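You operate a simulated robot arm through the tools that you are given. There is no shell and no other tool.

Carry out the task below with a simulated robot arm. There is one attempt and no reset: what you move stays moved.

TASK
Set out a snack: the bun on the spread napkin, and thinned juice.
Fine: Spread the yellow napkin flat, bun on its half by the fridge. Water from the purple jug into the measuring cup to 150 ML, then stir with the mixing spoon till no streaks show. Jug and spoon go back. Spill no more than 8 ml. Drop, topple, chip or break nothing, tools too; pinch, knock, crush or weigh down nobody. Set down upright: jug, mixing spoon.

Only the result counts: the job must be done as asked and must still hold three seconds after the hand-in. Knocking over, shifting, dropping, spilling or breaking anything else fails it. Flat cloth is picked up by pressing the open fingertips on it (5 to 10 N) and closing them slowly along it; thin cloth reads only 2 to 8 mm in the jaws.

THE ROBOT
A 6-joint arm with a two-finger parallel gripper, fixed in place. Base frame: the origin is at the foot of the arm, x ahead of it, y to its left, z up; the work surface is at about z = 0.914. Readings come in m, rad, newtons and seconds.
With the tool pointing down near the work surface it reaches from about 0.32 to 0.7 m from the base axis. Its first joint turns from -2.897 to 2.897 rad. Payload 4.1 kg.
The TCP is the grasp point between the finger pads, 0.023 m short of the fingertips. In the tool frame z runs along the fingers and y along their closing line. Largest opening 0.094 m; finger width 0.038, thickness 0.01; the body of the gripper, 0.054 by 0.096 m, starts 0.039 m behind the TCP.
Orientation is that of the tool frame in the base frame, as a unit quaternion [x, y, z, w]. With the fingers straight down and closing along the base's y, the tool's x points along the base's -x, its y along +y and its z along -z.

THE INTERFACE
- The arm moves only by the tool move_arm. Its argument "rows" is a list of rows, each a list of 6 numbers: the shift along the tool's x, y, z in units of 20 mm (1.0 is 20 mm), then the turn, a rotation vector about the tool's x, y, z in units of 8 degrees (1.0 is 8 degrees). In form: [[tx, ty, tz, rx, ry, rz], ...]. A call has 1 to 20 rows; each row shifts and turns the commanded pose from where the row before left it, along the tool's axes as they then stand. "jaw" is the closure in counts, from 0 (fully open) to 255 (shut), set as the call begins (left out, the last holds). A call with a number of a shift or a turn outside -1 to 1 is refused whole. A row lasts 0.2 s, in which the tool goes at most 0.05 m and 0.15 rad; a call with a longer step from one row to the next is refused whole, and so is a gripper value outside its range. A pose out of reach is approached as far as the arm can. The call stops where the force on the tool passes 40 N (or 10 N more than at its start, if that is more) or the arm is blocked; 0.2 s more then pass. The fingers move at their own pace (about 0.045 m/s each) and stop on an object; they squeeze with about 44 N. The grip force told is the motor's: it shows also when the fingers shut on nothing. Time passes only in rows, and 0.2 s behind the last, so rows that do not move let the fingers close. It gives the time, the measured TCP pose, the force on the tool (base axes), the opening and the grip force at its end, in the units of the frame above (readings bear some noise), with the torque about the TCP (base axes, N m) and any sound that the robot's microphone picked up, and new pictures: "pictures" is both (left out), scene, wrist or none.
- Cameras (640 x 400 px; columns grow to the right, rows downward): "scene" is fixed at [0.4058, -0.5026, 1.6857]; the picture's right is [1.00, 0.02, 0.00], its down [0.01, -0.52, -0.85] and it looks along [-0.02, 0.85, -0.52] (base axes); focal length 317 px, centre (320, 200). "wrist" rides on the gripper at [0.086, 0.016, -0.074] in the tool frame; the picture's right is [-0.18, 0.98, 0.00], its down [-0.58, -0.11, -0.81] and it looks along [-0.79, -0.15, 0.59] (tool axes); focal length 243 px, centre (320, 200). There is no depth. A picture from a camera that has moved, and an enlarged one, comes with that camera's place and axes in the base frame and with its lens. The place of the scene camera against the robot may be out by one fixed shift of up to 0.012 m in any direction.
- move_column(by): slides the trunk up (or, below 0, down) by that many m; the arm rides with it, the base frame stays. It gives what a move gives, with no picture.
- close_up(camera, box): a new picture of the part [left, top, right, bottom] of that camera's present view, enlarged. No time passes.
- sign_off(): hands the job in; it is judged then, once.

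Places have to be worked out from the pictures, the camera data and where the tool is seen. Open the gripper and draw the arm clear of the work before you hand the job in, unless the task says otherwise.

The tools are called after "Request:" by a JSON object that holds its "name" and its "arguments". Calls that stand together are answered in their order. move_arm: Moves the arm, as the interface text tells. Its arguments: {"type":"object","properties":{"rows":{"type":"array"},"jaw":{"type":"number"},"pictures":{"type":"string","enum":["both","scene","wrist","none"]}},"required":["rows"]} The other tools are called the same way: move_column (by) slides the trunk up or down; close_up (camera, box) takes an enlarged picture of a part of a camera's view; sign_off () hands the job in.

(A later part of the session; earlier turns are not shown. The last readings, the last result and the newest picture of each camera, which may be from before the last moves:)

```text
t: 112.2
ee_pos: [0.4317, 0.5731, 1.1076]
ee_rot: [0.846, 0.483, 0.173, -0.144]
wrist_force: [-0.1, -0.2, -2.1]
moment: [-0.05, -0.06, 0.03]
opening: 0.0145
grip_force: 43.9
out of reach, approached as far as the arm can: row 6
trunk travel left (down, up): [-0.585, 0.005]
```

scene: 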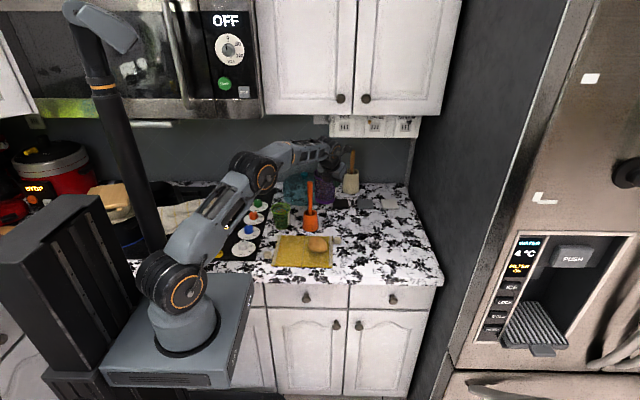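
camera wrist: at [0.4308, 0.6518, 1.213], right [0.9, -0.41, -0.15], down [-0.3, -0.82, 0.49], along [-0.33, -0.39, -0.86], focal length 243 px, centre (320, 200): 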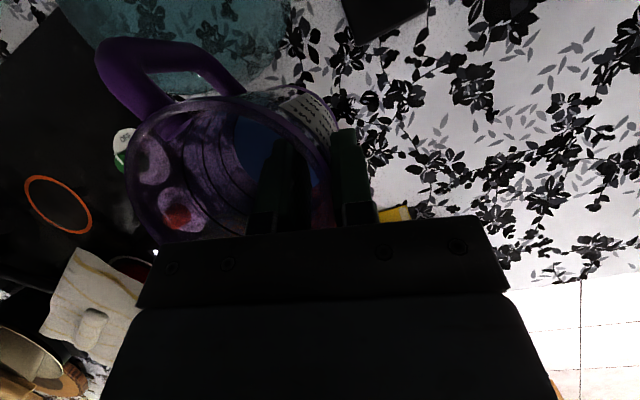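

I move over the jug's original spot and lower to just above the counter.

Request:
{"name": "move_arm", "arguments": {"rows": [[0.128, 0.318, 0.78, 0, 0, 0], [0.128, 0.318, 0.78, 0, 0, 0], [0.128, 0.318, 0.78, 0, 0, 0], [-0.294, 0.053, 0.607, 0, 0, 0], [-0.294, 0.053, 0.607, 0, 0, 0], [-0.294, 0.053, 0.607, 0, 0, 0], [-0.2, 0.036, 0.41, 0, 0, 0], [0, 0, 0, 0, 0, 0]]}}

Request:
{"name": "close_up", "arguments": {"camera": "scene", "box": [290, 150, 400, 230]}}

```text
t: 114.0
ee_pos: [0.4584, 0.5883, 1.0172]
ee_rot: [0.848, 0.481, 0.173, -0.141]
wrist_force: [-0.3, 0.5, -3.5]
moment: [-0.04, -0.08, 0.02]
opening: 0.0145
grip_force: 44.2
trunk travel left (down, up): [-0.585, 0.005]
camera wrist: at [0.5019, 0.6166, 1.1192], right [0.76, -0.63, -0.15], down [-0.5, -0.72, 0.48], along [-0.41, -0.29, -0.86], focal length 243 px, centre (320, 200)
```

scene: 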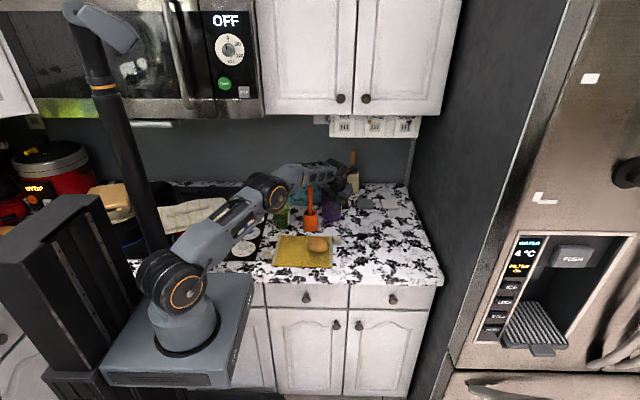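
wrist: 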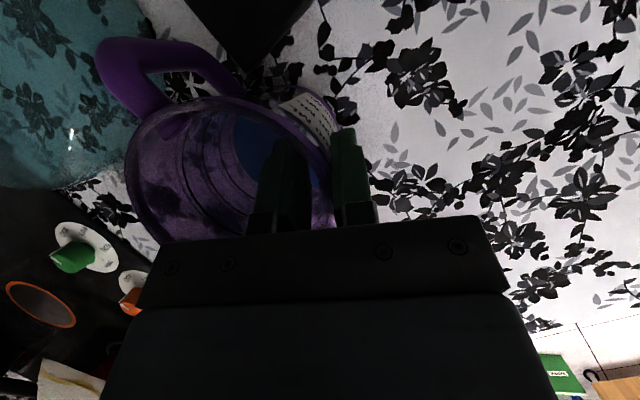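

```text
5.00 times, centred on (345, 190) of scene
camera zoom: at [0.4058, -0.5026, 1.6857], right [1.0, 0.02, 0.0], down [0.01, -0.52, -0.85], along [-0.02, 0.85, -0.52], focal length 1585 px, centre (195, 250)
```

zoom: 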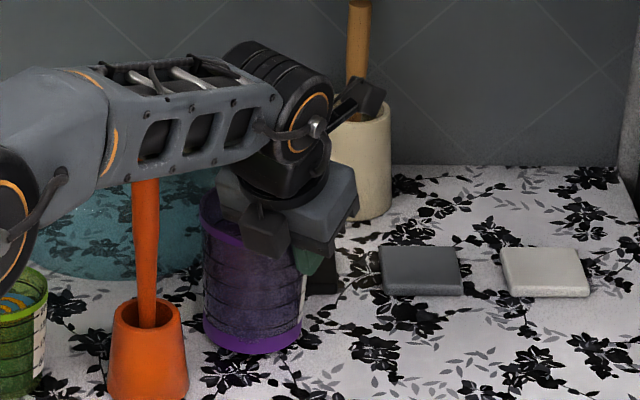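

It hovers ~6 mm above the counter. I lower in small steps until it touches.

Request:
{"name": "move_arm", "arguments": {"rows": [[-0.033, 0.006, 0.067, 0, 0, 0], [-0.033, 0.006, 0.067, 0, 0, 0], [-0.033, 0.006, 0.067, 0, 0, 0], [0, 0, 0, 0, 0, 0]], "pictures": "none"}}

Request:
{"name": "move_arm", "arguments": {"rows": [[-0.033, 0.006, 0.067, 0, 0, 0], [0, 0, 0, 0, 0, 0]], "pictures": "none"}}

```text
t: 115.0
ee_pos: [0.4592, 0.5883, 1.012]
ee_rot: [0.848, 0.481, 0.173, -0.141]
wrist_force: [0.7, -0.6, -2.2]
moment: [-0.07, -0.07, 0.02]
opening: 0.0145
grip_force: 43.8
trunk travel left (down, up): [-0.585, 0.005]
```

```text
t: 115.7
ee_pos: [0.4572, 0.5878, 1.0118]
ee_rot: [0.848, 0.481, 0.174, -0.141]
wrist_force: [-0.5, -0.6, 3.7]
moment: [-0.18, 0.14, 0.02]
opening: 0.0145
grip_force: 43.5
trunk travel left (down, up): [-0.585, 0.005]
```

Contact (≈4 N up). I open the jaws gently and check that the jug stands.

Request:
{"name": "move_arm", "arguments": {"rows": [[0, 0, 0, 0, 0, 0], [0, 0, 0, 0, 0, 0]], "jaw": 195, "pictures": "none"}}

Request:
{"name": "move_arm", "arguments": {"rows": [[0, 0, 0, 0, 0, 0], [0, 0, 0, 0, 0, 0], [0, 0, 0, 0, 0, 0]], "jaw": 125}}

Request:
{"name": "close_up", "arguments": {"camera": "scene", "box": [290, 150, 400, 230]}}

```text
t: 116.2
ee_pos: [0.4587, 0.5889, 1.0103]
ee_rot: [0.849, 0.48, 0.172, -0.141]
wrist_force: [0.4, 0.4, -1.3]
moment: [0.01, 0.0, -0.01]
opening: 0.0223
grip_force: 0.3
trunk travel left (down, up): [-0.585, 0.005]
```

```text
t: 117.0
ee_pos: [0.459, 0.5882, 1.0111]
ee_rot: [0.848, 0.481, 0.173, -0.14]
wrist_force: [-0.5, 0.0, 0.7]
moment: [0.03, -0.02, 0.02]
opening: 0.0479
grip_force: 0.0
trunk travel left (down, up): [-0.585, 0.005]
camera wrist: at [0.502, 0.6169, 1.1132], right [0.76, -0.63, -0.15], down [-0.5, -0.72, 0.48], along [-0.41, -0.29, -0.86], focal length 243 px, centre (320, 200)
```

scene: 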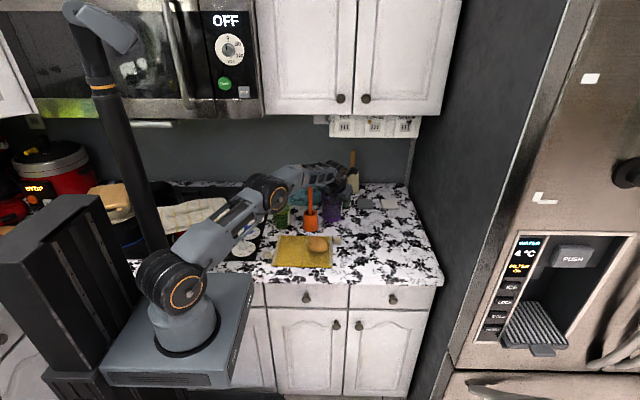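
wrist: 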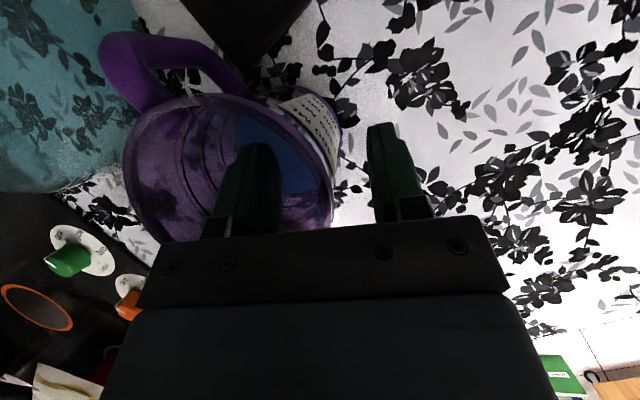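

```text
5.00 times, centred on (345, 190) of scene
camera zoom: at [0.4058, -0.5026, 1.6857], right [1.0, 0.02, 0.0], down [0.01, -0.52, -0.85], along [-0.02, 0.85, -0.52], focal length 1585 px, centre (195, 250)
```

zoom: 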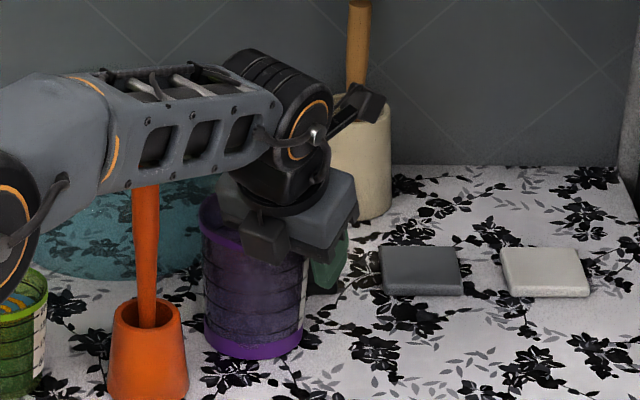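

The jug stands back in its place. I lift the fingers straight out of it and back away.

Request:
{"name": "move_arm", "arguments": {"rows": [[0.327, -0.058, -0.674, 0, 0, 0], [0.327, -0.058, -0.674, 0, 0, 0], [0.327, -0.058, -0.674, 0, 0, 0], [0.327, -0.058, -0.674, 0, 0, 0], [0.2, -0.035, -0.41, 0, 0, 0], [-0.763, 0.499, -0.414, 0, 0, 0], [-0.763, 0.499, -0.414, 0, 0, 0], [-0.763, 0.499, -0.414, 0, 0, 0], [-0.763, 0.499, -0.414, 0, 0, 0]]}}

Request:
{"name": "close_up", "arguments": {"camera": "scene", "box": [240, 140, 400, 250]}}

Request:
{"name": "close_up", "arguments": {"camera": "scene", "box": [272, 201, 300, 219]}}

```text
t: 119.0
ee_pos: [0.4583, 0.508, 1.0807]
ee_rot: [0.848, 0.48, 0.173, -0.141]
wrist_force: [0.7, -0.1, 0.4]
moment: [0.04, 0.03, 0.04]
opening: 0.0481
grip_force: 0.0
trunk travel left (down, up): [-0.585, 0.005]
camera wrist: at [0.503, 0.537, 1.1836], right [0.76, -0.63, -0.15], down [-0.5, -0.72, 0.48], along [-0.41, -0.29, -0.86], focal length 243 px, centre (320, 200)
```

scene: 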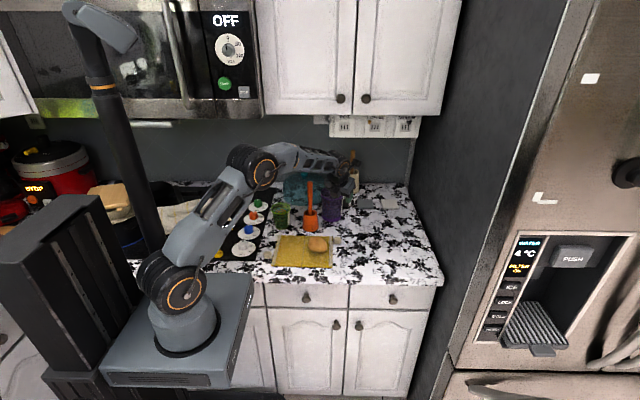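
wrist: 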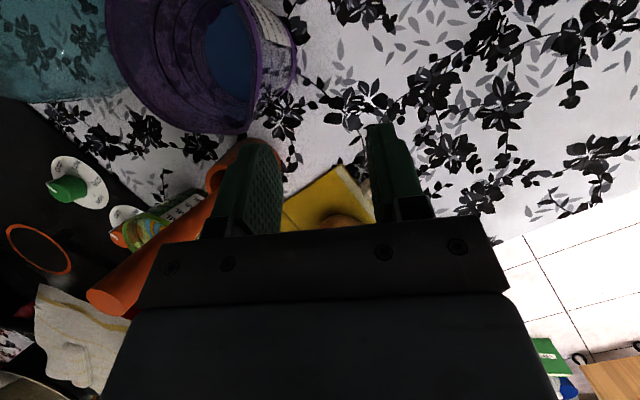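

```text
3.64 times, centred on (320, 195) of scene
camera zoom: at [0.4058, -0.5026, 1.6857], right [1.0, 0.02, 0.0], down [0.01, -0.52, -0.85], along [-0.02, 0.85, -0.52], focal length 1153 px, centre (320, 218)
```

zoom: 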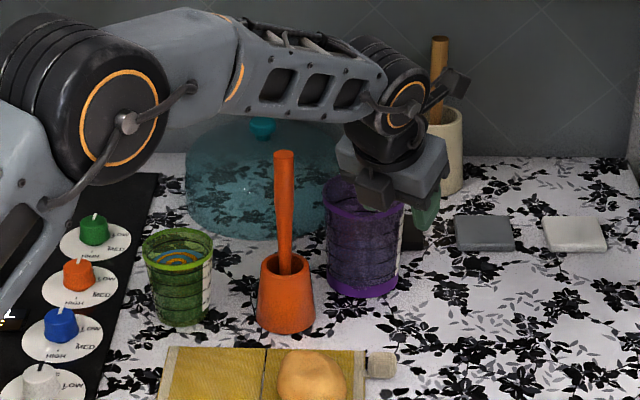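

```text
16.00 times, centred on (286, 210) of scene
camera zoom: at [0.4058, -0.5026, 1.6857], right [1.0, 0.02, 0.0], down [0.01, -0.52, -0.85], along [-0.02, 0.85, -0.52], focal length 5072 px, centre (864, 40)
```

zoom: 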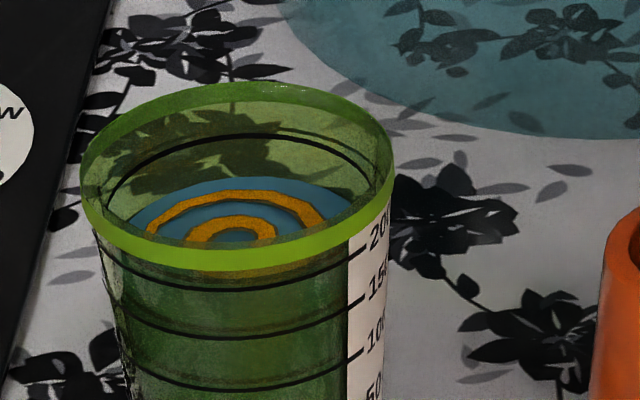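

The jug is back, clear of the hand. I retreat upward, level the tool and start rolling it so the camera is on the near side for a side-on look at the cup.

Request:
{"name": "move_arm", "arguments": {"rows": [[-0.25, 0.07, -0.91, 0, 0, 0], [-0.25, 0.07, -0.91, 0, 0, 0], [-0.25, 0.07, -0.91, 0, 0, 0], [-0.25, 0.07, -0.91, 0, 0, 0], [-0.25, 0.07, -0.91, 0, 0, 0], [0, 0, 0, -0.144, -0.81, 0], [0, 0, 0, -0.144, -0.81, 0], [0, 0, 0, -0.144, -0.81, 0], [0, 0, 0, -0.144, -0.81, 0], [0, 0, 0, 0, 0, -1], [0, 0, 0, 0, 0, -1], [0, 0, 0, 0, 0, -1], [0, 0, 0, 0, 0, -1], [0, 0, 0, 0, 0, -1], [0, 0, 0, 0, 0, -1], [0, 0, 0, 0, 0, -1], [0, 0, 0, 0, 0, -1], [0, 0, 0, 0, 0, -1], [0, 0, 0, 0, 0, -1], [0, 0, 0, 0, 0, -1]], "pictures": "scene"}}

Request:
{"name": "move_arm", "arguments": {"rows": [[0, 0, 0, 0, 0, -1], [0, 0, 0, 0, 0, -1], [0, 0, 0, 0, 0, -1], [0, 0, 0, 0, 0, -1], [0, 0, 0, 0, 0, -1], [0, 0, 0, 0, 0, -1], [0, 0, 0, 0, 0, -1], [0, 0, 0, 0, 0, -1], [0, 0, 0, 0, 0, -1], [0, 0, 0, 0, 0, -1], [0, 0, 0, 0, 0, -1], [0, 0, 0, 0, 0, -1], [0, 0, 0, 0, 0, -1], [0, 0, 0, 0, 0, -1], [0, 0, 0, 0, 0, -1]]}}

```text
t: 123.2
ee_pos: [0.4377, 0.4482, 1.1516]
ee_rot: [0.283, 0.959, -0.005, 0.001]
wrist_force: [0.3, -0.1, -0.4]
moment: [0.01, 0.01, 0.0]
opening: 0.0478
grip_force: 0.0
trunk travel left (down, up): [-0.585, 0.005]
```

scene: 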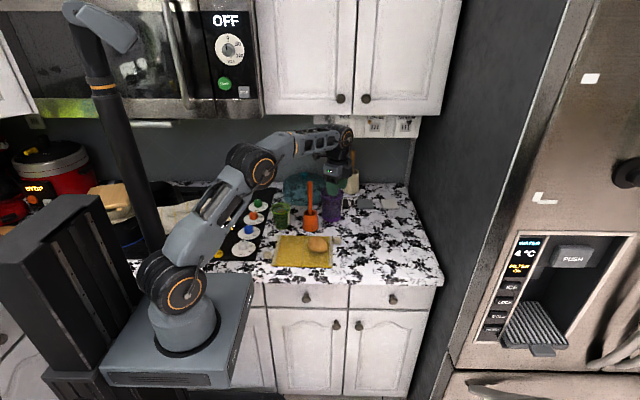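

```text
t: 126.5
ee_pos: [0.4373, 0.4487, 1.1517]
ee_rot: [-0.689, 0.725, -0.005, -0.004]
wrist_force: [-0.2, 0.3, 0.5]
moment: [0.0, 0.01, 0.04]
opening: 0.0479
grip_force: 0.0
trunk travel left (down, up): [-0.585, 0.005]
camera wrist: at [0.4175, 0.3652, 1.2261], right [-0.97, 0.23, 0.0], down [0.14, 0.58, 0.8], along [0.19, 0.78, -0.6], focal length 243 px, centre (320, 200)
```

scene: 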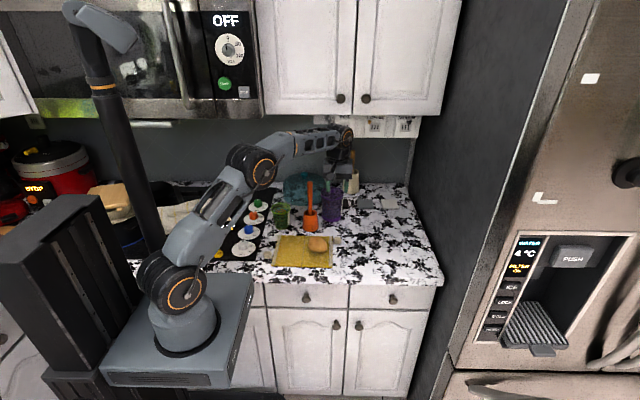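
wrist: 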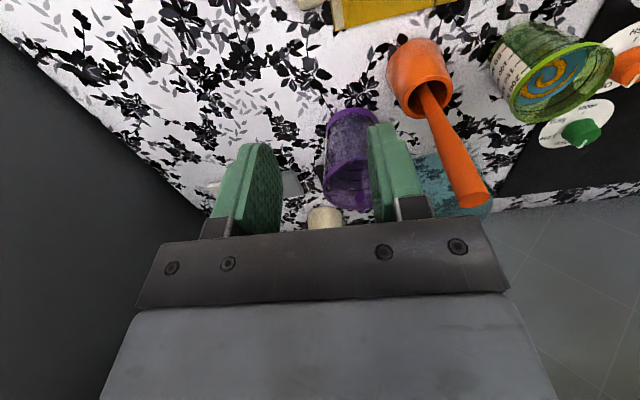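

The cup is visible from here with its label side; I take a close-up of it.

Request:
{"name": "close_up", "arguments": {"camera": "wrist", "box": [470, 10, 630, 130]}}

Request:
{"name": "close_up", "arguments": {"camera": "wrist", "box": [480, 20, 560, 100]}}

```text
3.33 times, centred on (550, 70) of wrist
camera zoom: at [0.4175, 0.3652, 1.2261], right [-0.97, 0.23, 0.0], down [0.14, 0.58, 0.8], along [0.19, 0.78, -0.6], focal length 809 px, centre (-447, 633)
```

zoom: 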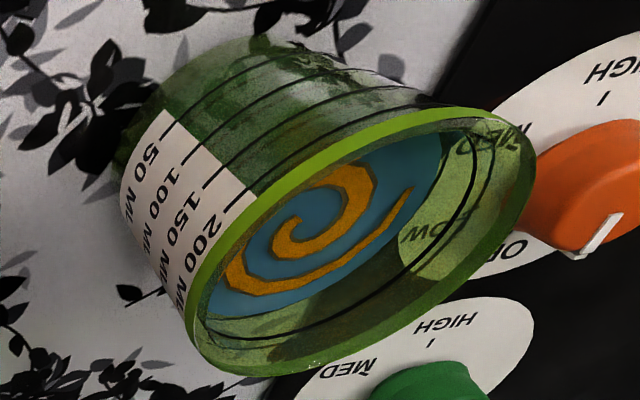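

```text
5.00 times, centred on (520, 60) of wrist
camera zoom: at [0.4175, 0.3652, 1.2261], right [-0.97, 0.23, 0.0], down [0.14, 0.58, 0.8], along [0.19, 0.78, -0.6], focal length 1213 px, centre (-680, 900)
```

zoom: 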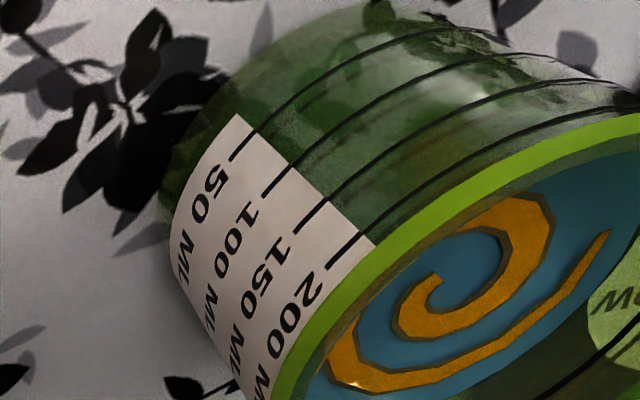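

I zoom on the far inner wall to see where the surface meets it relative to the 150 and 200 rings.

Request:
{"name": "close_up", "arguments": {"camera": "wrist", "box": [555, 30, 615, 110]}}

Request:
{"name": "close_up", "arguments": {"camera": "wrist", "box": [515, 60, 575, 130]}}

```text
5.00 times, centred on (585, 70) of wrist
camera zoom: at [0.4175, 0.3652, 1.2261], right [-0.97, 0.23, 0.0], down [0.14, 0.58, 0.8], along [0.19, 0.78, -0.6], focal length 1213 px, centre (-1005, 850)
```

zoom: 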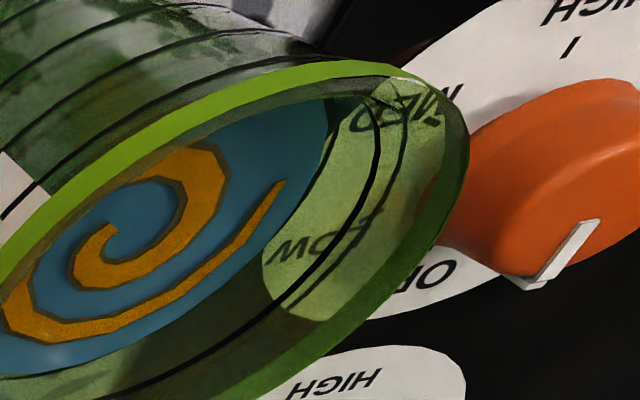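

```text
5.71 times, centred on (545, 95) of wrist
camera zoom: at [0.4175, 0.3652, 1.2261], right [-0.97, 0.23, 0.0], down [0.14, 0.58, 0.8], along [0.19, 0.78, -0.6], focal length 1386 px, centre (-966, 800)
```

zoom: 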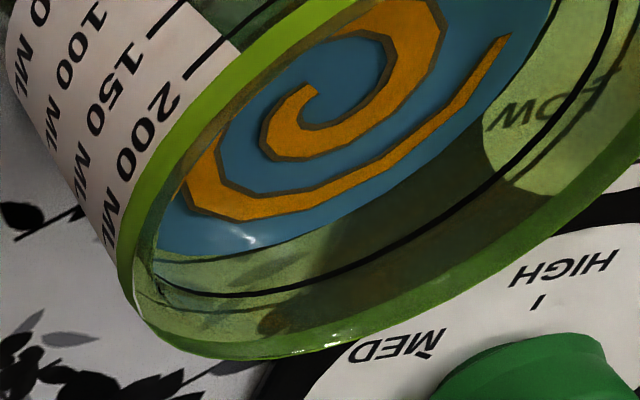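

From this view the surface sits roughly 12–13 mm below the 200 ring, i.e. near 155–160 ml. I move to a lower, more side-on viewpoint in front of the cup for a better reading.

Request:
{"name": "move_arm", "arguments": {"rows": [[-0.025, 0.958, 0.25, 0, 0, 0], [-0.025, 0.958, 0.25, 0, 0, 0], [-0.025, 0.958, 0.25, 0, 0, 0], [-0.025, 0.958, 0.25, 0, 0, 0], [-0.025, 0.958, 0.25, 0, 0, 0], [-0.025, 0.958, 0.25, 0, 0, 0], [-0.025, 0.958, 0.25, 0, 0, 0], [-0.025, 0.958, 0.25, 0, 0, 0], [-0.025, 0.958, 0.25, 0, 0, 0], [-0.025, 0.958, 0.25, 0, 0, 0], [0, 0, 0, 0, -1, 0], [0, 0, 0, 0, -1, 0], [0, 0, 0, 0, -1, 0], [0, 0, 0, 0, -1, 0]]}}

```text
t: 129.4
ee_pos: [0.2462, 0.4626, 1.1019]
ee_rot: [-0.662, 0.698, 0.186, 0.198]
wrist_force: [0.4, 0.3, 0.1]
moment: [-0.02, 0.0, -0.06]
opening: 0.048
grip_force: 0.1
trunk travel left (down, up): [-0.585, 0.005]
camera wrist: at [0.2247, 0.352, 1.1191], right [-0.97, 0.21, 0.09], down [0.11, 0.07, 0.99], along [0.2, 0.98, -0.09], focal length 243 px, centre (320, 200)
```

scene: 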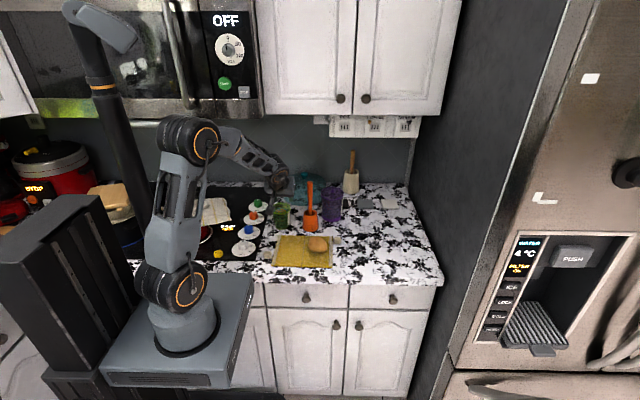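
wrist: 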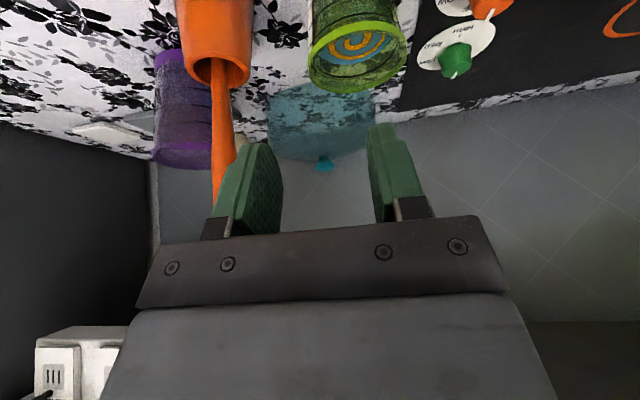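

I descend to look at the cup nearly side-on.

Request:
{"name": "move_arm", "arguments": {"rows": [[0.555, 0, 0.905, 0, 0, 0], [0.555, 0, 0.905, 0, 0, 0], [0.555, 0, 0.905, 0, 0, 0], [0.555, 0, 0.905, 0, 0, 0], [0.2, 0, 0.3, 0, 0, 0]], "pictures": "wrist"}}

Request:
{"name": "close_up", "arguments": {"camera": "wrist", "box": [270, 40, 430, 170]}}

```text
t: 130.7
ee_pos: [0.2469, 0.4621, 1.0091]
ee_rot: [-0.663, 0.699, 0.185, 0.197]
wrist_force: [0.3, 0.3, 0.6]
moment: [0.02, -0.03, 0.0]
opening: 0.0479
grip_force: 0.0
trunk travel left (down, up): [-0.585, 0.005]
camera wrist: at [0.225, 0.3518, 1.0268], right [-0.97, 0.21, 0.09], down [0.11, 0.07, 0.99], along [0.2, 0.98, -0.09], focal length 243 px, centre (320, 200)
```

wrist: 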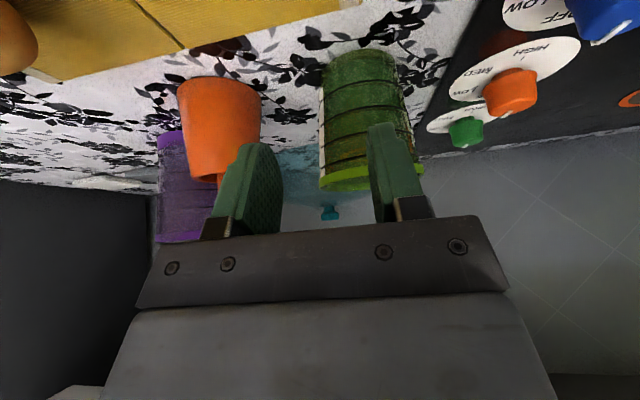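

```text
3.08 times, centred on (350, 105) of wrist
camera zoom: at [0.225, 0.3518, 1.0268], right [-0.97, 0.21, 0.09], down [0.11, 0.07, 0.99], along [0.2, 0.98, -0.09], focal length 746 px, centre (228, 492)
```

zoom: 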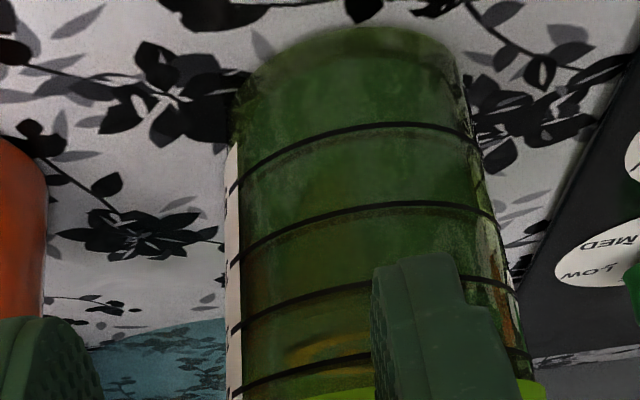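

The right finger hides part of the cup; I open the jaws fully and zoom in.

Request:
{"name": "move_arm", "arguments": {"rows": [[0, 0, 0, 0, 0, 0], [0, 0, 0, 0, 0, 0], [0, 0, 0, 0, 0, 0]], "jaw": 0, "pictures": "none"}}

Request:
{"name": "close_up", "arguments": {"camera": "wrist", "box": [305, 90, 425, 200]}}

Request:
{"name": "close_up", "arguments": {"camera": "wrist", "box": [315, 120, 385, 185]}}

```text
t: 131.4
ee_pos: [0.2477, 0.4634, 1.0098]
ee_rot: [-0.663, 0.698, 0.186, 0.196]
wrist_force: [-0.9, 0.0, 0.6]
moment: [0.01, -0.01, -0.02]
opening: 0.094
grip_force: 0.0
trunk travel left (down, up): [-0.585, 0.005]
```

```text
3.64 times, centred on (365, 145) of wrist
camera zoom: at [0.225, 0.3519, 1.0271], right [-0.97, 0.21, 0.09], down [0.11, 0.07, 0.99], along [0.2, 0.98, -0.09], focal length 882 px, centre (156, 400)
```

zoom: 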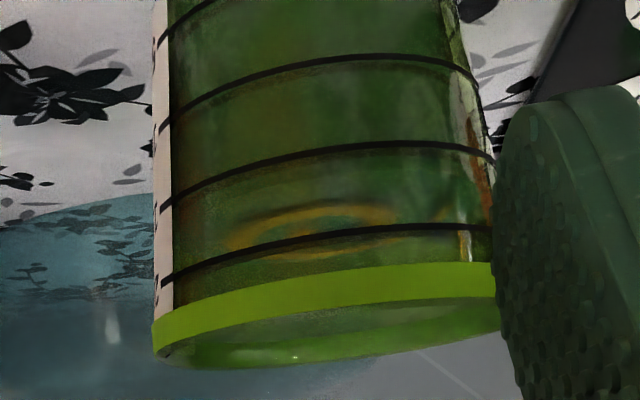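

```text
6.15 times, centred on (350, 152) of wrist
camera zoom: at [0.225, 0.3519, 1.0271], right [-0.97, 0.21, 0.09], down [0.11, 0.07, 0.99], along [0.2, 0.98, -0.09], focal length 1493 px, centre (135, 492)
```

zoom: 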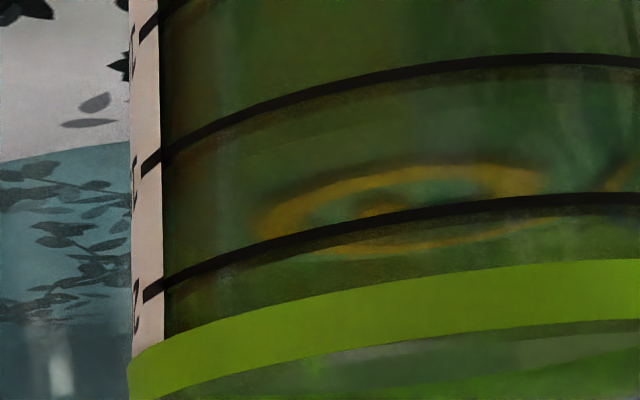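

Measuring with rings as reference, the orange pattern's plane sits at z≈0.9796 while the 150 and 200 rings are at 0.9727 and 0.9879: about 168 ml, some 18 ml too much. I'll pour the excess back into the jug, after setting the jug on free counter within easy reach. First I rise and level the tool.

Request:
{"name": "move_arm", "arguments": {"rows": [[-0.52, 0, -0.854, 0, 0, 0], [-0.52, 0, -0.854, 0, 0, 0], [-0.52, 0, -0.854, 0, 0, 0], [-0.52, 0, -0.854, 0, 0, 0], [-0.52, 0, -0.854, 0, 0, 0], [-0.52, 0, -0.854, 0, 0, 0], [-0.52, 0, -0.854, 0, 0, 0], [0, 0, 0, 0, 1, 0], [0, 0, 0, 0, 1, 0], [0, 0, 0, 0, 1, 0], [0, 0, 0, 0, 1, 0], [0.025, -0.95, 0, 0, 0, 0], [0.025, -0.95, 0, 0, 0, 0], [0.025, -0.95, 0, 0, 0, 0], [0.025, -0.95, 0, 0, 0, 0], [0.025, -0.95, 0, 0, 0, 0], [0.025, -0.95, 0, 0, 0, 0], [0.025, -0.95, 0, 0, 0, 0], [0.025, -0.95, 0, 0, 0, 0], [0.025, -0.95, 0, 0, 0, 0]], "pictures": "none"}}

Request:
{"name": "move_arm", "arguments": {"rows": [[0.025, -0.5, 0, 0, 0, 1], [0, 0, 0, 0, 0, 1], [0, 0, 0, 0, 0, 1], [0, 0, 0, 0, 0, 1], [0, 0, 0, 0, 0, 1], [0, 0, 0, 0, 0, 1], [0, 0, 0, 0, 0, 1], [0, 0, 0, 0, 0, 1], [0, 0, 0, 0, 0, 1], [0, 0, 0, 0, 0, 1], [0, 0, 0, 0, 0, 1], [0, 0, 0, 0, 0, 1], [0, 0, 0, 0, 0, 1], [0, 0, 0, 0, 0, 1], [0, 0, 0, 0, 0, 1]], "pictures": "none"}}

Request:
{"name": "move_arm", "arguments": {"rows": [[0, 0, 0, 0, 0, 1], [0, 0, 0, 0, 0, 1], [0, 0, 0, 0, 0, 1], [0, 0, 0, 0, 0, 1], [0, 0, 0, 0, 0, 1], [0, 0, 0, 0, 0, 1], [0, 0, 0, 0, 0, 1], [0, 0, 0, 0, 0, 1], [0, 0, 0, 0, 0, 1], [0, 0, 0, 0, 0, 1], [0, 0, 0, 0, 0, 1], [0, 0, 0, 0.144, 0.81, 0], [0, 0, 0, 0.144, 0.81, 0], [0, 0, 0, 0.144, 0.81, 0], [0, 0, 0, 0.144, 0.81, 0]], "pictures": "both"}}

```text
t: 135.7
ee_pos: [0.4161, 0.448, 1.1503]
ee_rot: [-0.688, 0.726, -0.004, -0.003]
wrist_force: [-0.6, -0.2, -0.3]
moment: [0.01, -0.03, 0.03]
opening: 0.094
grip_force: 0.1
trunk travel left (down, up): [-0.585, 0.005]
```

```text
t: 138.8
ee_pos: [0.4278, 0.4472, 1.1501]
ee_rot: [0.285, 0.958, -0.005, 0.001]
wrist_force: [0.3, -1.1, -0.3]
moment: [0.0, 0.01, -0.04]
opening: 0.0943
grip_force: 0.0
trunk travel left (down, up): [-0.585, 0.005]
```

```text
t: 142.1
ee_pos: [0.4281, 0.4484, 1.1493]
ee_rot: [0.848, 0.48, 0.175, -0.142]
wrist_force: [-0.1, 0.4, 0.4]
moment: [0.02, 0.03, -0.04]
opening: 0.094
grip_force: 0.0
trunk travel left (down, up): [-0.585, 0.005]
camera wrist: at [0.4704, 0.4763, 1.2524], right [0.76, -0.63, -0.15], down [-0.5, -0.72, 0.48], along [-0.41, -0.29, -0.86], focal length 243 px, centre (320, 200)
```

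scene: 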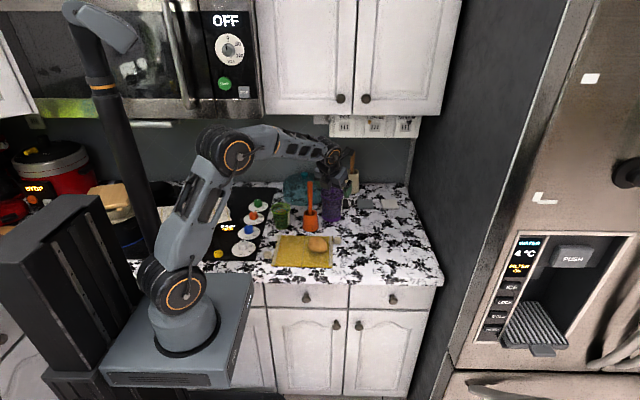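
wrist: 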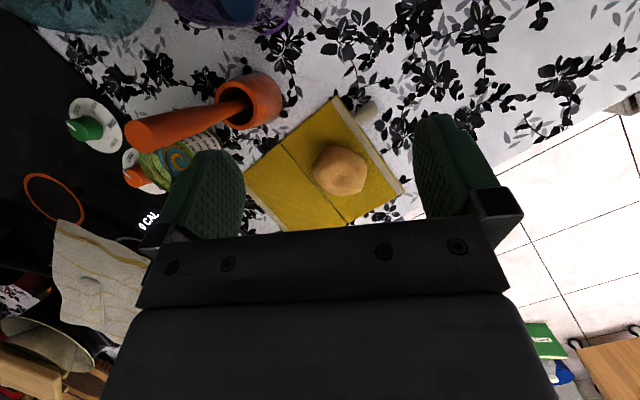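

Same orientation as the earlier grasp. I retrace the path to the jug's near-right wall with the jaws at 5 cm.

Request:
{"name": "move_arm", "arguments": {"rows": [[0.3, 0.016, 0.912, 0, 0, 0], [0.3, 0.016, 0.912, 0, 0, 0], [0.3, 0.016, 0.912, 0, 0, 0], [0.3, 0.016, 0.912, 0, 0, 0], [0.3, 0.016, 0.912, 0, 0, 0], [0.763, -0.499, 0.414, 0, 0, 0], [0.763, -0.499, 0.414, 0, 0, 0], [0.763, -0.499, 0.414, 0, 0, 0], [0.763, -0.499, 0.414, 0, 0, 0]], "jaw": 119}}

```text
t: 144.1
ee_pos: [0.4546, 0.5892, 1.0803]
ee_rot: [0.848, 0.481, 0.174, -0.142]
wrist_force: [-0.3, -0.3, 0.1]
moment: [0.05, 0.04, -0.04]
opening: 0.0503
grip_force: 0.0
trunk travel left (down, up): [-0.585, 0.005]
camera wrist: at [0.4997, 0.6173, 1.1824], right [0.76, -0.63, -0.15], down [-0.5, -0.72, 0.48], along [-0.41, -0.29, -0.86], focal length 243 px, centre (320, 200)
```

scene: 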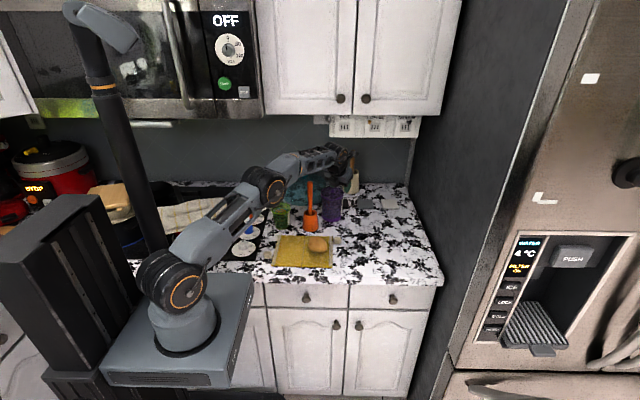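
wrist: 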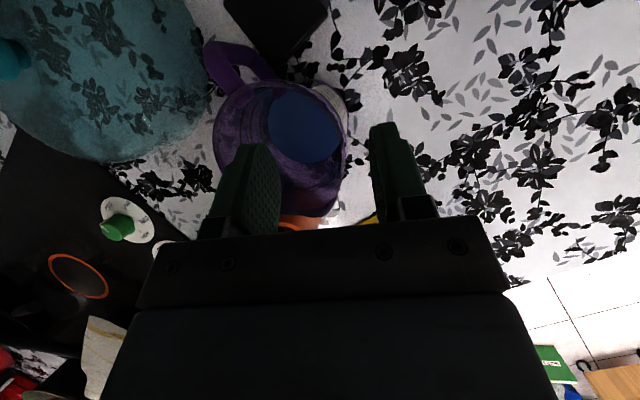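

Slight x correction, then straight down so the wall lies between the fingers, then close.

Request:
{"name": "move_arm", "arguments": {"rows": [[0.1, 0.19, 0.03, 0, 0, 0], [-0.327, 0.058, 0.674, 0, 0, 0], [-0.327, 0.058, 0.674, 0, 0, 0], [-0.327, 0.058, 0.674, 0, 0, 0], [-0.327, 0.058, 0.674, 0, 0, 0], [-0.2, 0.035, 0.41, 0, 0, 0]], "pictures": "wrist"}}

Request:
{"name": "move_arm", "arguments": {"rows": [[0, 0, 0, 0, 0, 0], [0, 0, 0, 0, 0, 0], [0, 0, 0, 0, 0, 0], [0, 0, 0, 0, 0, 0], [0, 0, 0, 0, 0, 0]], "jaw": 255, "pictures": "wrist"}}

```text
t: 145.4
ee_pos: [0.4614, 0.5872, 1.0112]
ee_rot: [0.848, 0.48, 0.174, -0.14]
wrist_force: [-0.8, -0.1, 0.5]
moment: [0.03, 0.02, 0.0]
opening: 0.0501
grip_force: 0.0
trunk travel left (down, up): [-0.585, 0.005]
camera wrist: at [0.5055, 0.6153, 1.1116], right [0.76, -0.63, -0.15], down [-0.5, -0.72, 0.48], along [-0.41, -0.29, -0.86], focal length 243 px, centre (320, 200)
```

wrist: 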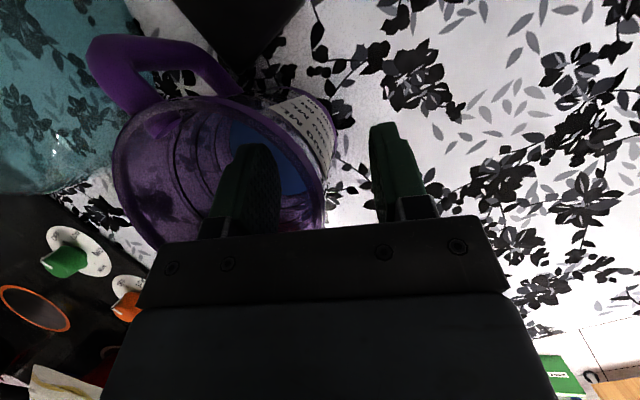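

```text
t: 146.7
ee_pos: [0.4612, 0.5869, 1.0097]
ee_rot: [0.848, 0.481, 0.172, -0.141]
wrist_force: [-0.1, 0.3, 0.0]
moment: [-0.13, -0.12, -0.01]
opening: 0.0149
grip_force: 44.1
trunk travel left (down, up): [-0.585, 0.005]
camera wrist: at [0.5055, 0.6153, 1.1118], right [0.76, -0.63, -0.15], down [-0.5, -0.72, 0.48], along [-0.41, -0.29, -0.86], focal length 243 px, centre (320, 200)
```

wrist: 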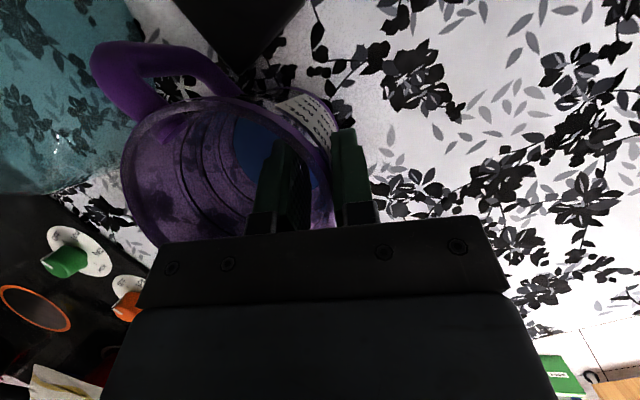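

Held again at 15 mm. I lift 6 cm and carry the jug to free counter on the right-front (≈[0.53, 0.43]).

Request:
{"name": "move_arm", "arguments": {"rows": [[0.327, -0.058, -0.674, 0, 0, 0], [0.327, -0.058, -0.674, 0, 0, 0], [0.327, -0.058, -0.674, 0, 0, 0], [0.327, -0.058, -0.674, 0, 0, 0], [-0.312, 0.624, -0.205, 0, 0, 0], [-0.312, 0.624, -0.205, 0, 0, 0], [-0.312, 0.624, -0.205, 0, 0, 0], [-0.312, 0.624, -0.205, 0, 0, 0], [-0.312, 0.624, -0.205, 0, 0, 0], [-0.312, 0.624, -0.205, 0, 0, 0], [-0.312, 0.624, -0.205, 0, 0, 0], [-0.312, 0.624, -0.205, 0, 0, 0], [-0.312, 0.624, -0.205, 0, 0, 0], [-0.312, 0.624, -0.205, 0, 0, 0], [-0.312, 0.624, -0.205, 0, 0, 0], [-0.312, 0.624, -0.205, 0, 0, 0], [-0.312, 0.624, -0.205, 0, 0, 0], [-0.312, 0.624, -0.205, 0, 0, 0]]}}

Request:
{"name": "close_up", "arguments": {"camera": "scene", "box": [290, 150, 430, 270]}}

```text
t: 150.4
ee_pos: [0.5629, 0.4086, 1.0719]
ee_rot: [0.848, 0.481, 0.173, -0.14]
wrist_force: [-0.3, -0.1, -1.6]
moment: [-0.03, -0.04, -0.06]
opening: 0.0148
grip_force: 44.6
trunk travel left (down, up): [-0.585, 0.005]
camera wrist: at [0.6065, 0.438, 1.1744], right [0.76, -0.63, -0.15], down [-0.5, -0.72, 0.48], along [-0.41, -0.29, -0.86], focal length 243 px, centre (320, 200)
```

scene: 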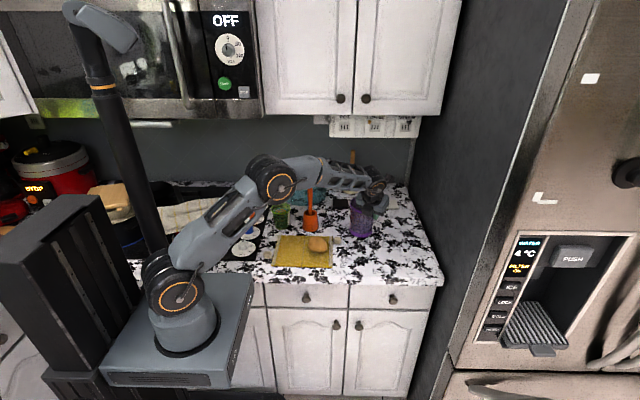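
wrist: 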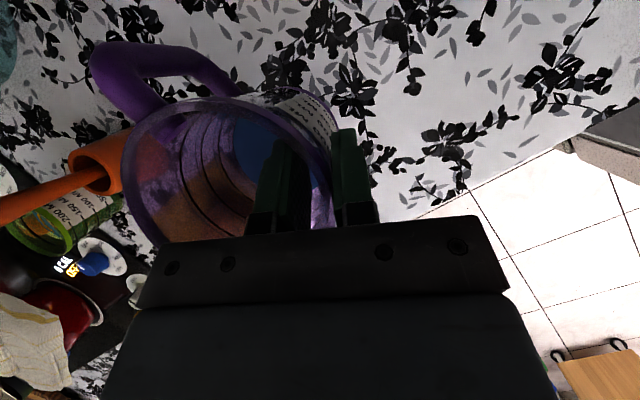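

```text
3.33 times, centred on (360, 210) of scene
camera zoom: at [0.4058, -0.5026, 1.6857], right [1.0, 0.02, 0.0], down [0.01, -0.52, -0.85], along [-0.02, 0.85, -0.52], focal length 1057 px, centre (187, 167)
```

zoom: 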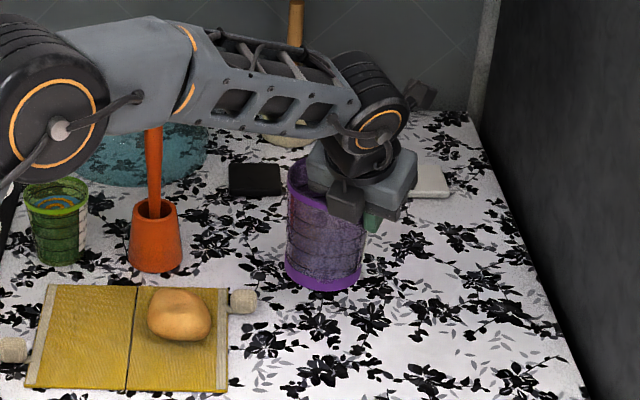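

Free counter below. I lower the jug there until it touches.

Request:
{"name": "move_arm", "arguments": {"rows": [[-0.327, 0.058, 0.674, 0, 0, 0], [-0.327, 0.058, 0.674, 0, 0, 0], [-0.327, 0.058, 0.674, 0, 0, 0], [-0.13, 0.023, 0.27, 0, 0, 0], [-0.065, 0.012, 0.135, 0, 0, 0], [-0.033, 0.006, 0.067, 0, 0, 0], [0, 0, 0, 0, 0, 0]], "pictures": "none"}}

Request:
{"name": "move_arm", "arguments": {"rows": [[-0.044, 0.008, 0.09, 0, 0, 0], [0, 0, 0, 0, 0, 0]], "pictures": "none"}}

Request:
{"name": "move_arm", "arguments": {"rows": [[-0.044, 0.008, 0.09, 0, 0, 0], [0, 0, 0, 0, 0, 0]], "pictures": "none"}}

```text
t: 152.1
ee_pos: [0.5629, 0.4101, 1.0164]
ee_rot: [0.848, 0.48, 0.173, -0.14]
wrist_force: [-0.5, 0.4, -2.3]
moment: [-0.06, -0.07, 0.01]
opening: 0.0149
grip_force: 44.0
trunk travel left (down, up): [-0.585, 0.005]
```

```text
t: 152.7
ee_pos: [0.5629, 0.4108, 1.015]
ee_rot: [0.848, 0.48, 0.173, -0.141]
wrist_force: [0.4, -0.9, -2.9]
moment: [-0.02, -0.08, 0.02]
opening: 0.0153
grip_force: 43.8
trunk travel left (down, up): [-0.585, 0.005]
```

```text
t: 153.2
ee_pos: [0.5621, 0.4105, 1.0136]
ee_rot: [0.848, 0.481, 0.173, -0.141]
wrist_force: [0.5, 0.1, -2.4]
moment: [-0.05, -0.06, 0.02]
opening: 0.015
grip_force: 43.7
trunk travel left (down, up): [-0.585, 0.005]
```

Request:
{"name": "move_arm", "arguments": {"rows": [[-0.044, 0.008, 0.09, 0, 0, 0], [0, 0, 0, 0, 0, 0]], "pictures": "none"}}

Request:
{"name": "move_arm", "arguments": {"rows": [[-0.044, 0.008, 0.09, 0, 0, 0], [0, 0, 0, 0, 0, 0]], "pictures": "none"}}

```text
t: 153.8
ee_pos: [0.5616, 0.4104, 1.0108]
ee_rot: [0.848, 0.48, 0.173, -0.141]
wrist_force: [0.0, 0.3, -1.7]
moment: [-0.06, -0.08, -0.01]
opening: 0.0149
grip_force: 43.9
trunk travel left (down, up): [-0.585, 0.005]
```

```text
t: 154.4
ee_pos: [0.5627, 0.4099, 1.0092]
ee_rot: [0.848, 0.48, 0.175, -0.141]
wrist_force: [-0.1, -0.6, 3.7]
moment: [-0.18, 0.02, 0.03]
opening: 0.0149
grip_force: 44.3
trunk travel left (down, up): [-0.585, 0.005]
```

The jug touches the counter (force turned upward). I release it and lift the fingers out.

Request:
{"name": "move_arm", "arguments": {"rows": [[0, 0, 0, 0, 0, 0], [0, 0, 0, 0, 0, 0]], "jaw": 195, "pictures": "none"}}

Request:
{"name": "move_arm", "arguments": {"rows": [[0, 0, 0, 0, 0, 0], [0, 0, 0, 0, 0, 0], [0, 0, 0, 0, 0, 0], [0.327, -0.058, -0.674, 0, 0, 0], [0.327, -0.058, -0.674, 0, 0, 0], [0.327, -0.058, -0.674, 0, 0, 0], [0.327, -0.058, -0.674, 0, 0, 0], [0.327, -0.058, -0.674, 0, 0, 0], [0.327, -0.058, -0.674, 0, 0, 0]], "jaw": 122}}

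Request:
{"name": "close_up", "arguments": {"camera": "wrist", "box": [120, 0, 480, 240]}}

```text
t: 155.1
ee_pos: [0.5625, 0.4092, 1.0091]
ee_rot: [0.848, 0.48, 0.173, -0.14]
wrist_force: [-0.2, 1.0, -0.2]
moment: [-0.01, -0.02, -0.01]
opening: 0.0223
grip_force: 0.3
trunk travel left (down, up): [-0.585, 0.005]
```

```text
t: 157.1
ee_pos: [0.5612, 0.409, 1.1008]
ee_rot: [0.848, 0.48, 0.173, -0.14]
wrist_force: [-0.2, -0.2, 0.2]
moment: [-0.03, -0.04, 0.01]
opening: 0.0491
grip_force: 0.1
trunk travel left (down, up): [-0.585, 0.005]
camera wrist: at [0.6053, 0.4382, 1.2019], right [0.76, -0.63, -0.15], down [-0.5, -0.72, 0.48], along [-0.41, -0.29, -0.86], focal length 243 px, centre (320, 200)
```

scene: 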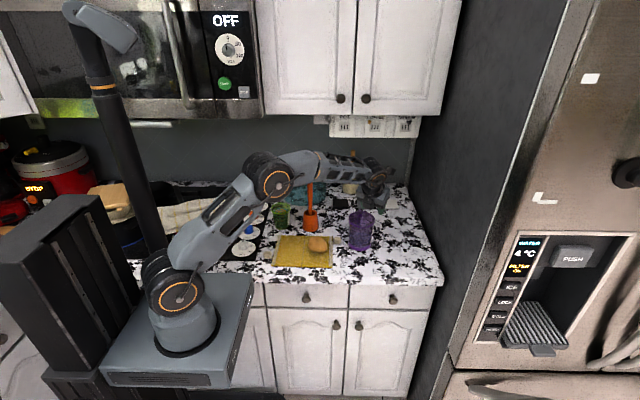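
wrist: 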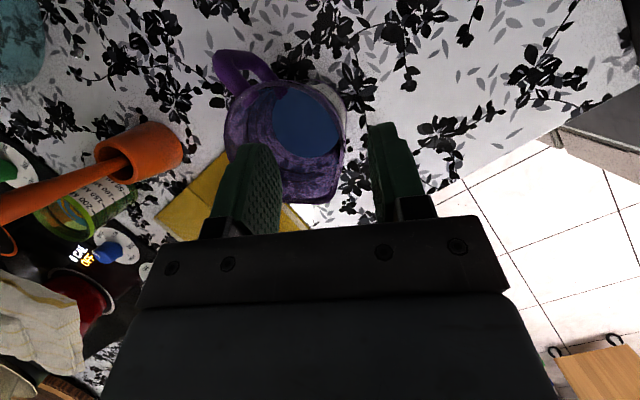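

```text
1.67 times, centred on (300, 120) of wrist
camera zoom: at [0.6053, 0.4382, 1.2019], right [0.76, -0.63, -0.15], down [-0.5, -0.72, 0.48], along [-0.41, -0.29, -0.86], focal length 404 px, centre (353, 333)
```

zoom: 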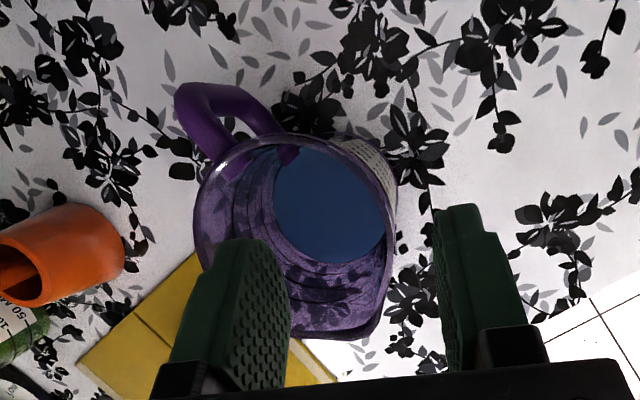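

The jug stands at about [0.531, 0.429]. I raise, level the tool, move back to the left and roll the gripper round for grasping the cup.

Request:
{"name": "move_arm", "arguments": {"rows": [[0.436, -0.078, -0.899, 0, 0, 0], [0.436, -0.078, -0.899, 0, 0, 0], [0.436, -0.078, -0.899, 0, 0, 0], [0, 0, 0, -0.144, -0.81, 0], [0, 0, 0, -0.144, -0.81, 0], [0, 0, 0, -0.144, -0.81, 0], [0, 0, 0, -0.144, -0.81, 0], [-0.5, -0.866, 0, 0, 0, 0], [-0.5, -0.866, 0, 0, 0, 0], [-0.5, -0.866, 0, 0, 0, 0], [-0.5, -0.866, 0, 0, 0, 0], [-0.5, -0.866, 0, 0, 0, 0], [-0.5, -0.866, 0, 0, 0, 0], [0, 0, 0, 0, 0, -1], [0, 0, 0, 0, 0, -1], [0, 0, 0, 0, 0, -1], [0, 0, 0, 0, 0, -1], [0, 0, 0, 0, 0, -1], [0, 0, 0, 0, 0, -1], [0, 0, 0, 0, 0, -1]], "jaw": 0, "pictures": "none"}}

Request:
{"name": "move_arm", "arguments": {"rows": [[0, 0, 0, 0, 0, -1], [0, 0, 0, 0, 0, -1], [0, 0, 0, 0, 0, -1], [0, 0, 0, 0, 0, -1], [0, 0, 0, 0, 0, -1], [0, 0, 0, 0, 0, -1], [0, 0, 0, 0, 0, -1], [0, 0, 0, 0, 0, -1], [0, 0, 0, 0, 0, -1], [0, 0, 0, 0, 0, -1], [0, 0, 0, 0, 0, -1], [0, 0, 0, 0, 0, -1], [0, 0, 0, 0, 0, -1], [0, 0, 0, 0, 0, -1], [0, 0, 0, 0, 0, -1], [0, 0, 0, 0, 0, -1], [0, 0, 0, 0, 0, -1], [0, 0, 0, 0, 0, -1], [0, 0, 0, 0, 0, -0.7]], "pictures": "both"}}

```text
t: 161.2
ee_pos: [0.427, 0.3999, 1.1529]
ee_rot: [0.537, 0.844, -0.004, 0.003]
wrist_force: [0.5, 0.4, 0.3]
moment: [0.04, -0.04, 0.02]
opening: 0.0941
grip_force: 0.0
out of reach, approached as far as the arm can: row 6, 7
trunk travel left (down, up): [-0.585, 0.005]
```

```text
t: 165.2
ee_pos: [0.4248, 0.4004, 1.1526]
ee_rot: [-0.673, 0.739, -0.004, -0.003]
wrist_force: [-0.1, 0.6, 0.0]
moment: [0.01, 0.01, -0.01]
opening: 0.0938
grip_force: 0.0
trunk travel left (down, up): [-0.585, 0.005]
camera wrist: at [0.4019, 0.317, 1.228], right [-0.96, 0.27, 0.0], down [0.16, 0.58, 0.8], along [0.22, 0.77, -0.6], focal length 243 px, centre (320, 200)
```

scene: 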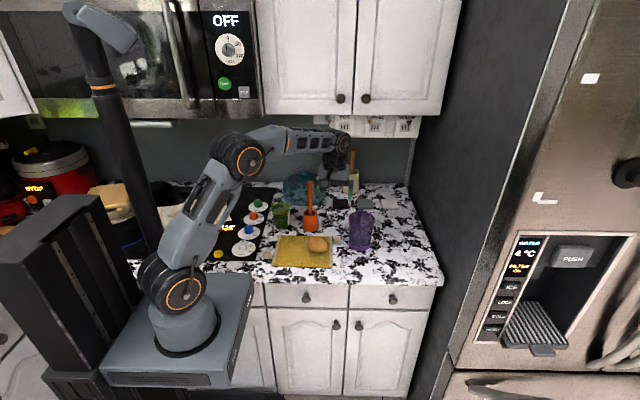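
wrist: 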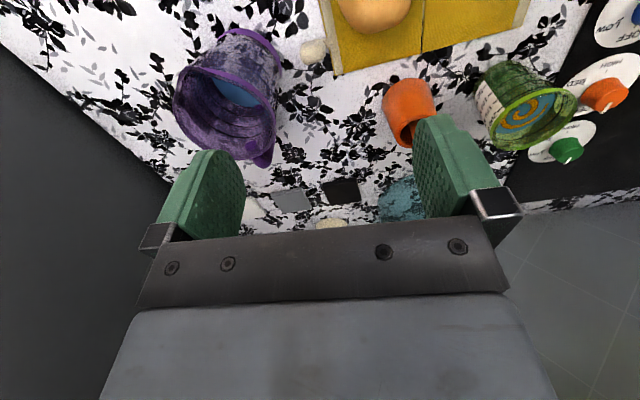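

Tool is level again at ψ≈85°. I measure the cup's position precisely from this view before reaching for it.

Request:
{"name": "close_up", "arguments": {"camera": "wrist", "box": [460, 50, 600, 160]}}

```text
3.64 times, centred on (530, 105) of wrist
camera zoom: at [0.4019, 0.317, 1.228], right [-0.96, 0.27, 0.0], down [0.16, 0.58, 0.8], along [0.22, 0.77, -0.6], focal length 882 px, centre (-444, 546)
```

zoom: 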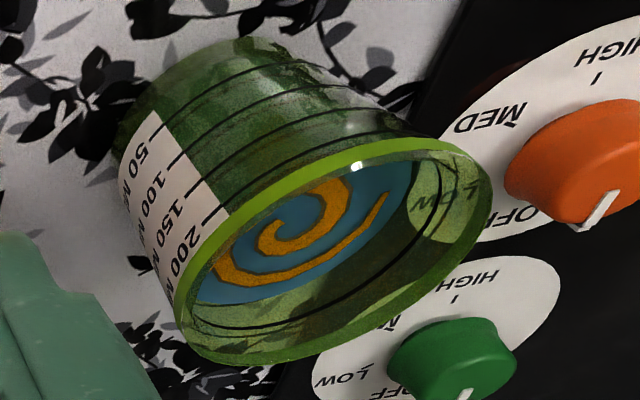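

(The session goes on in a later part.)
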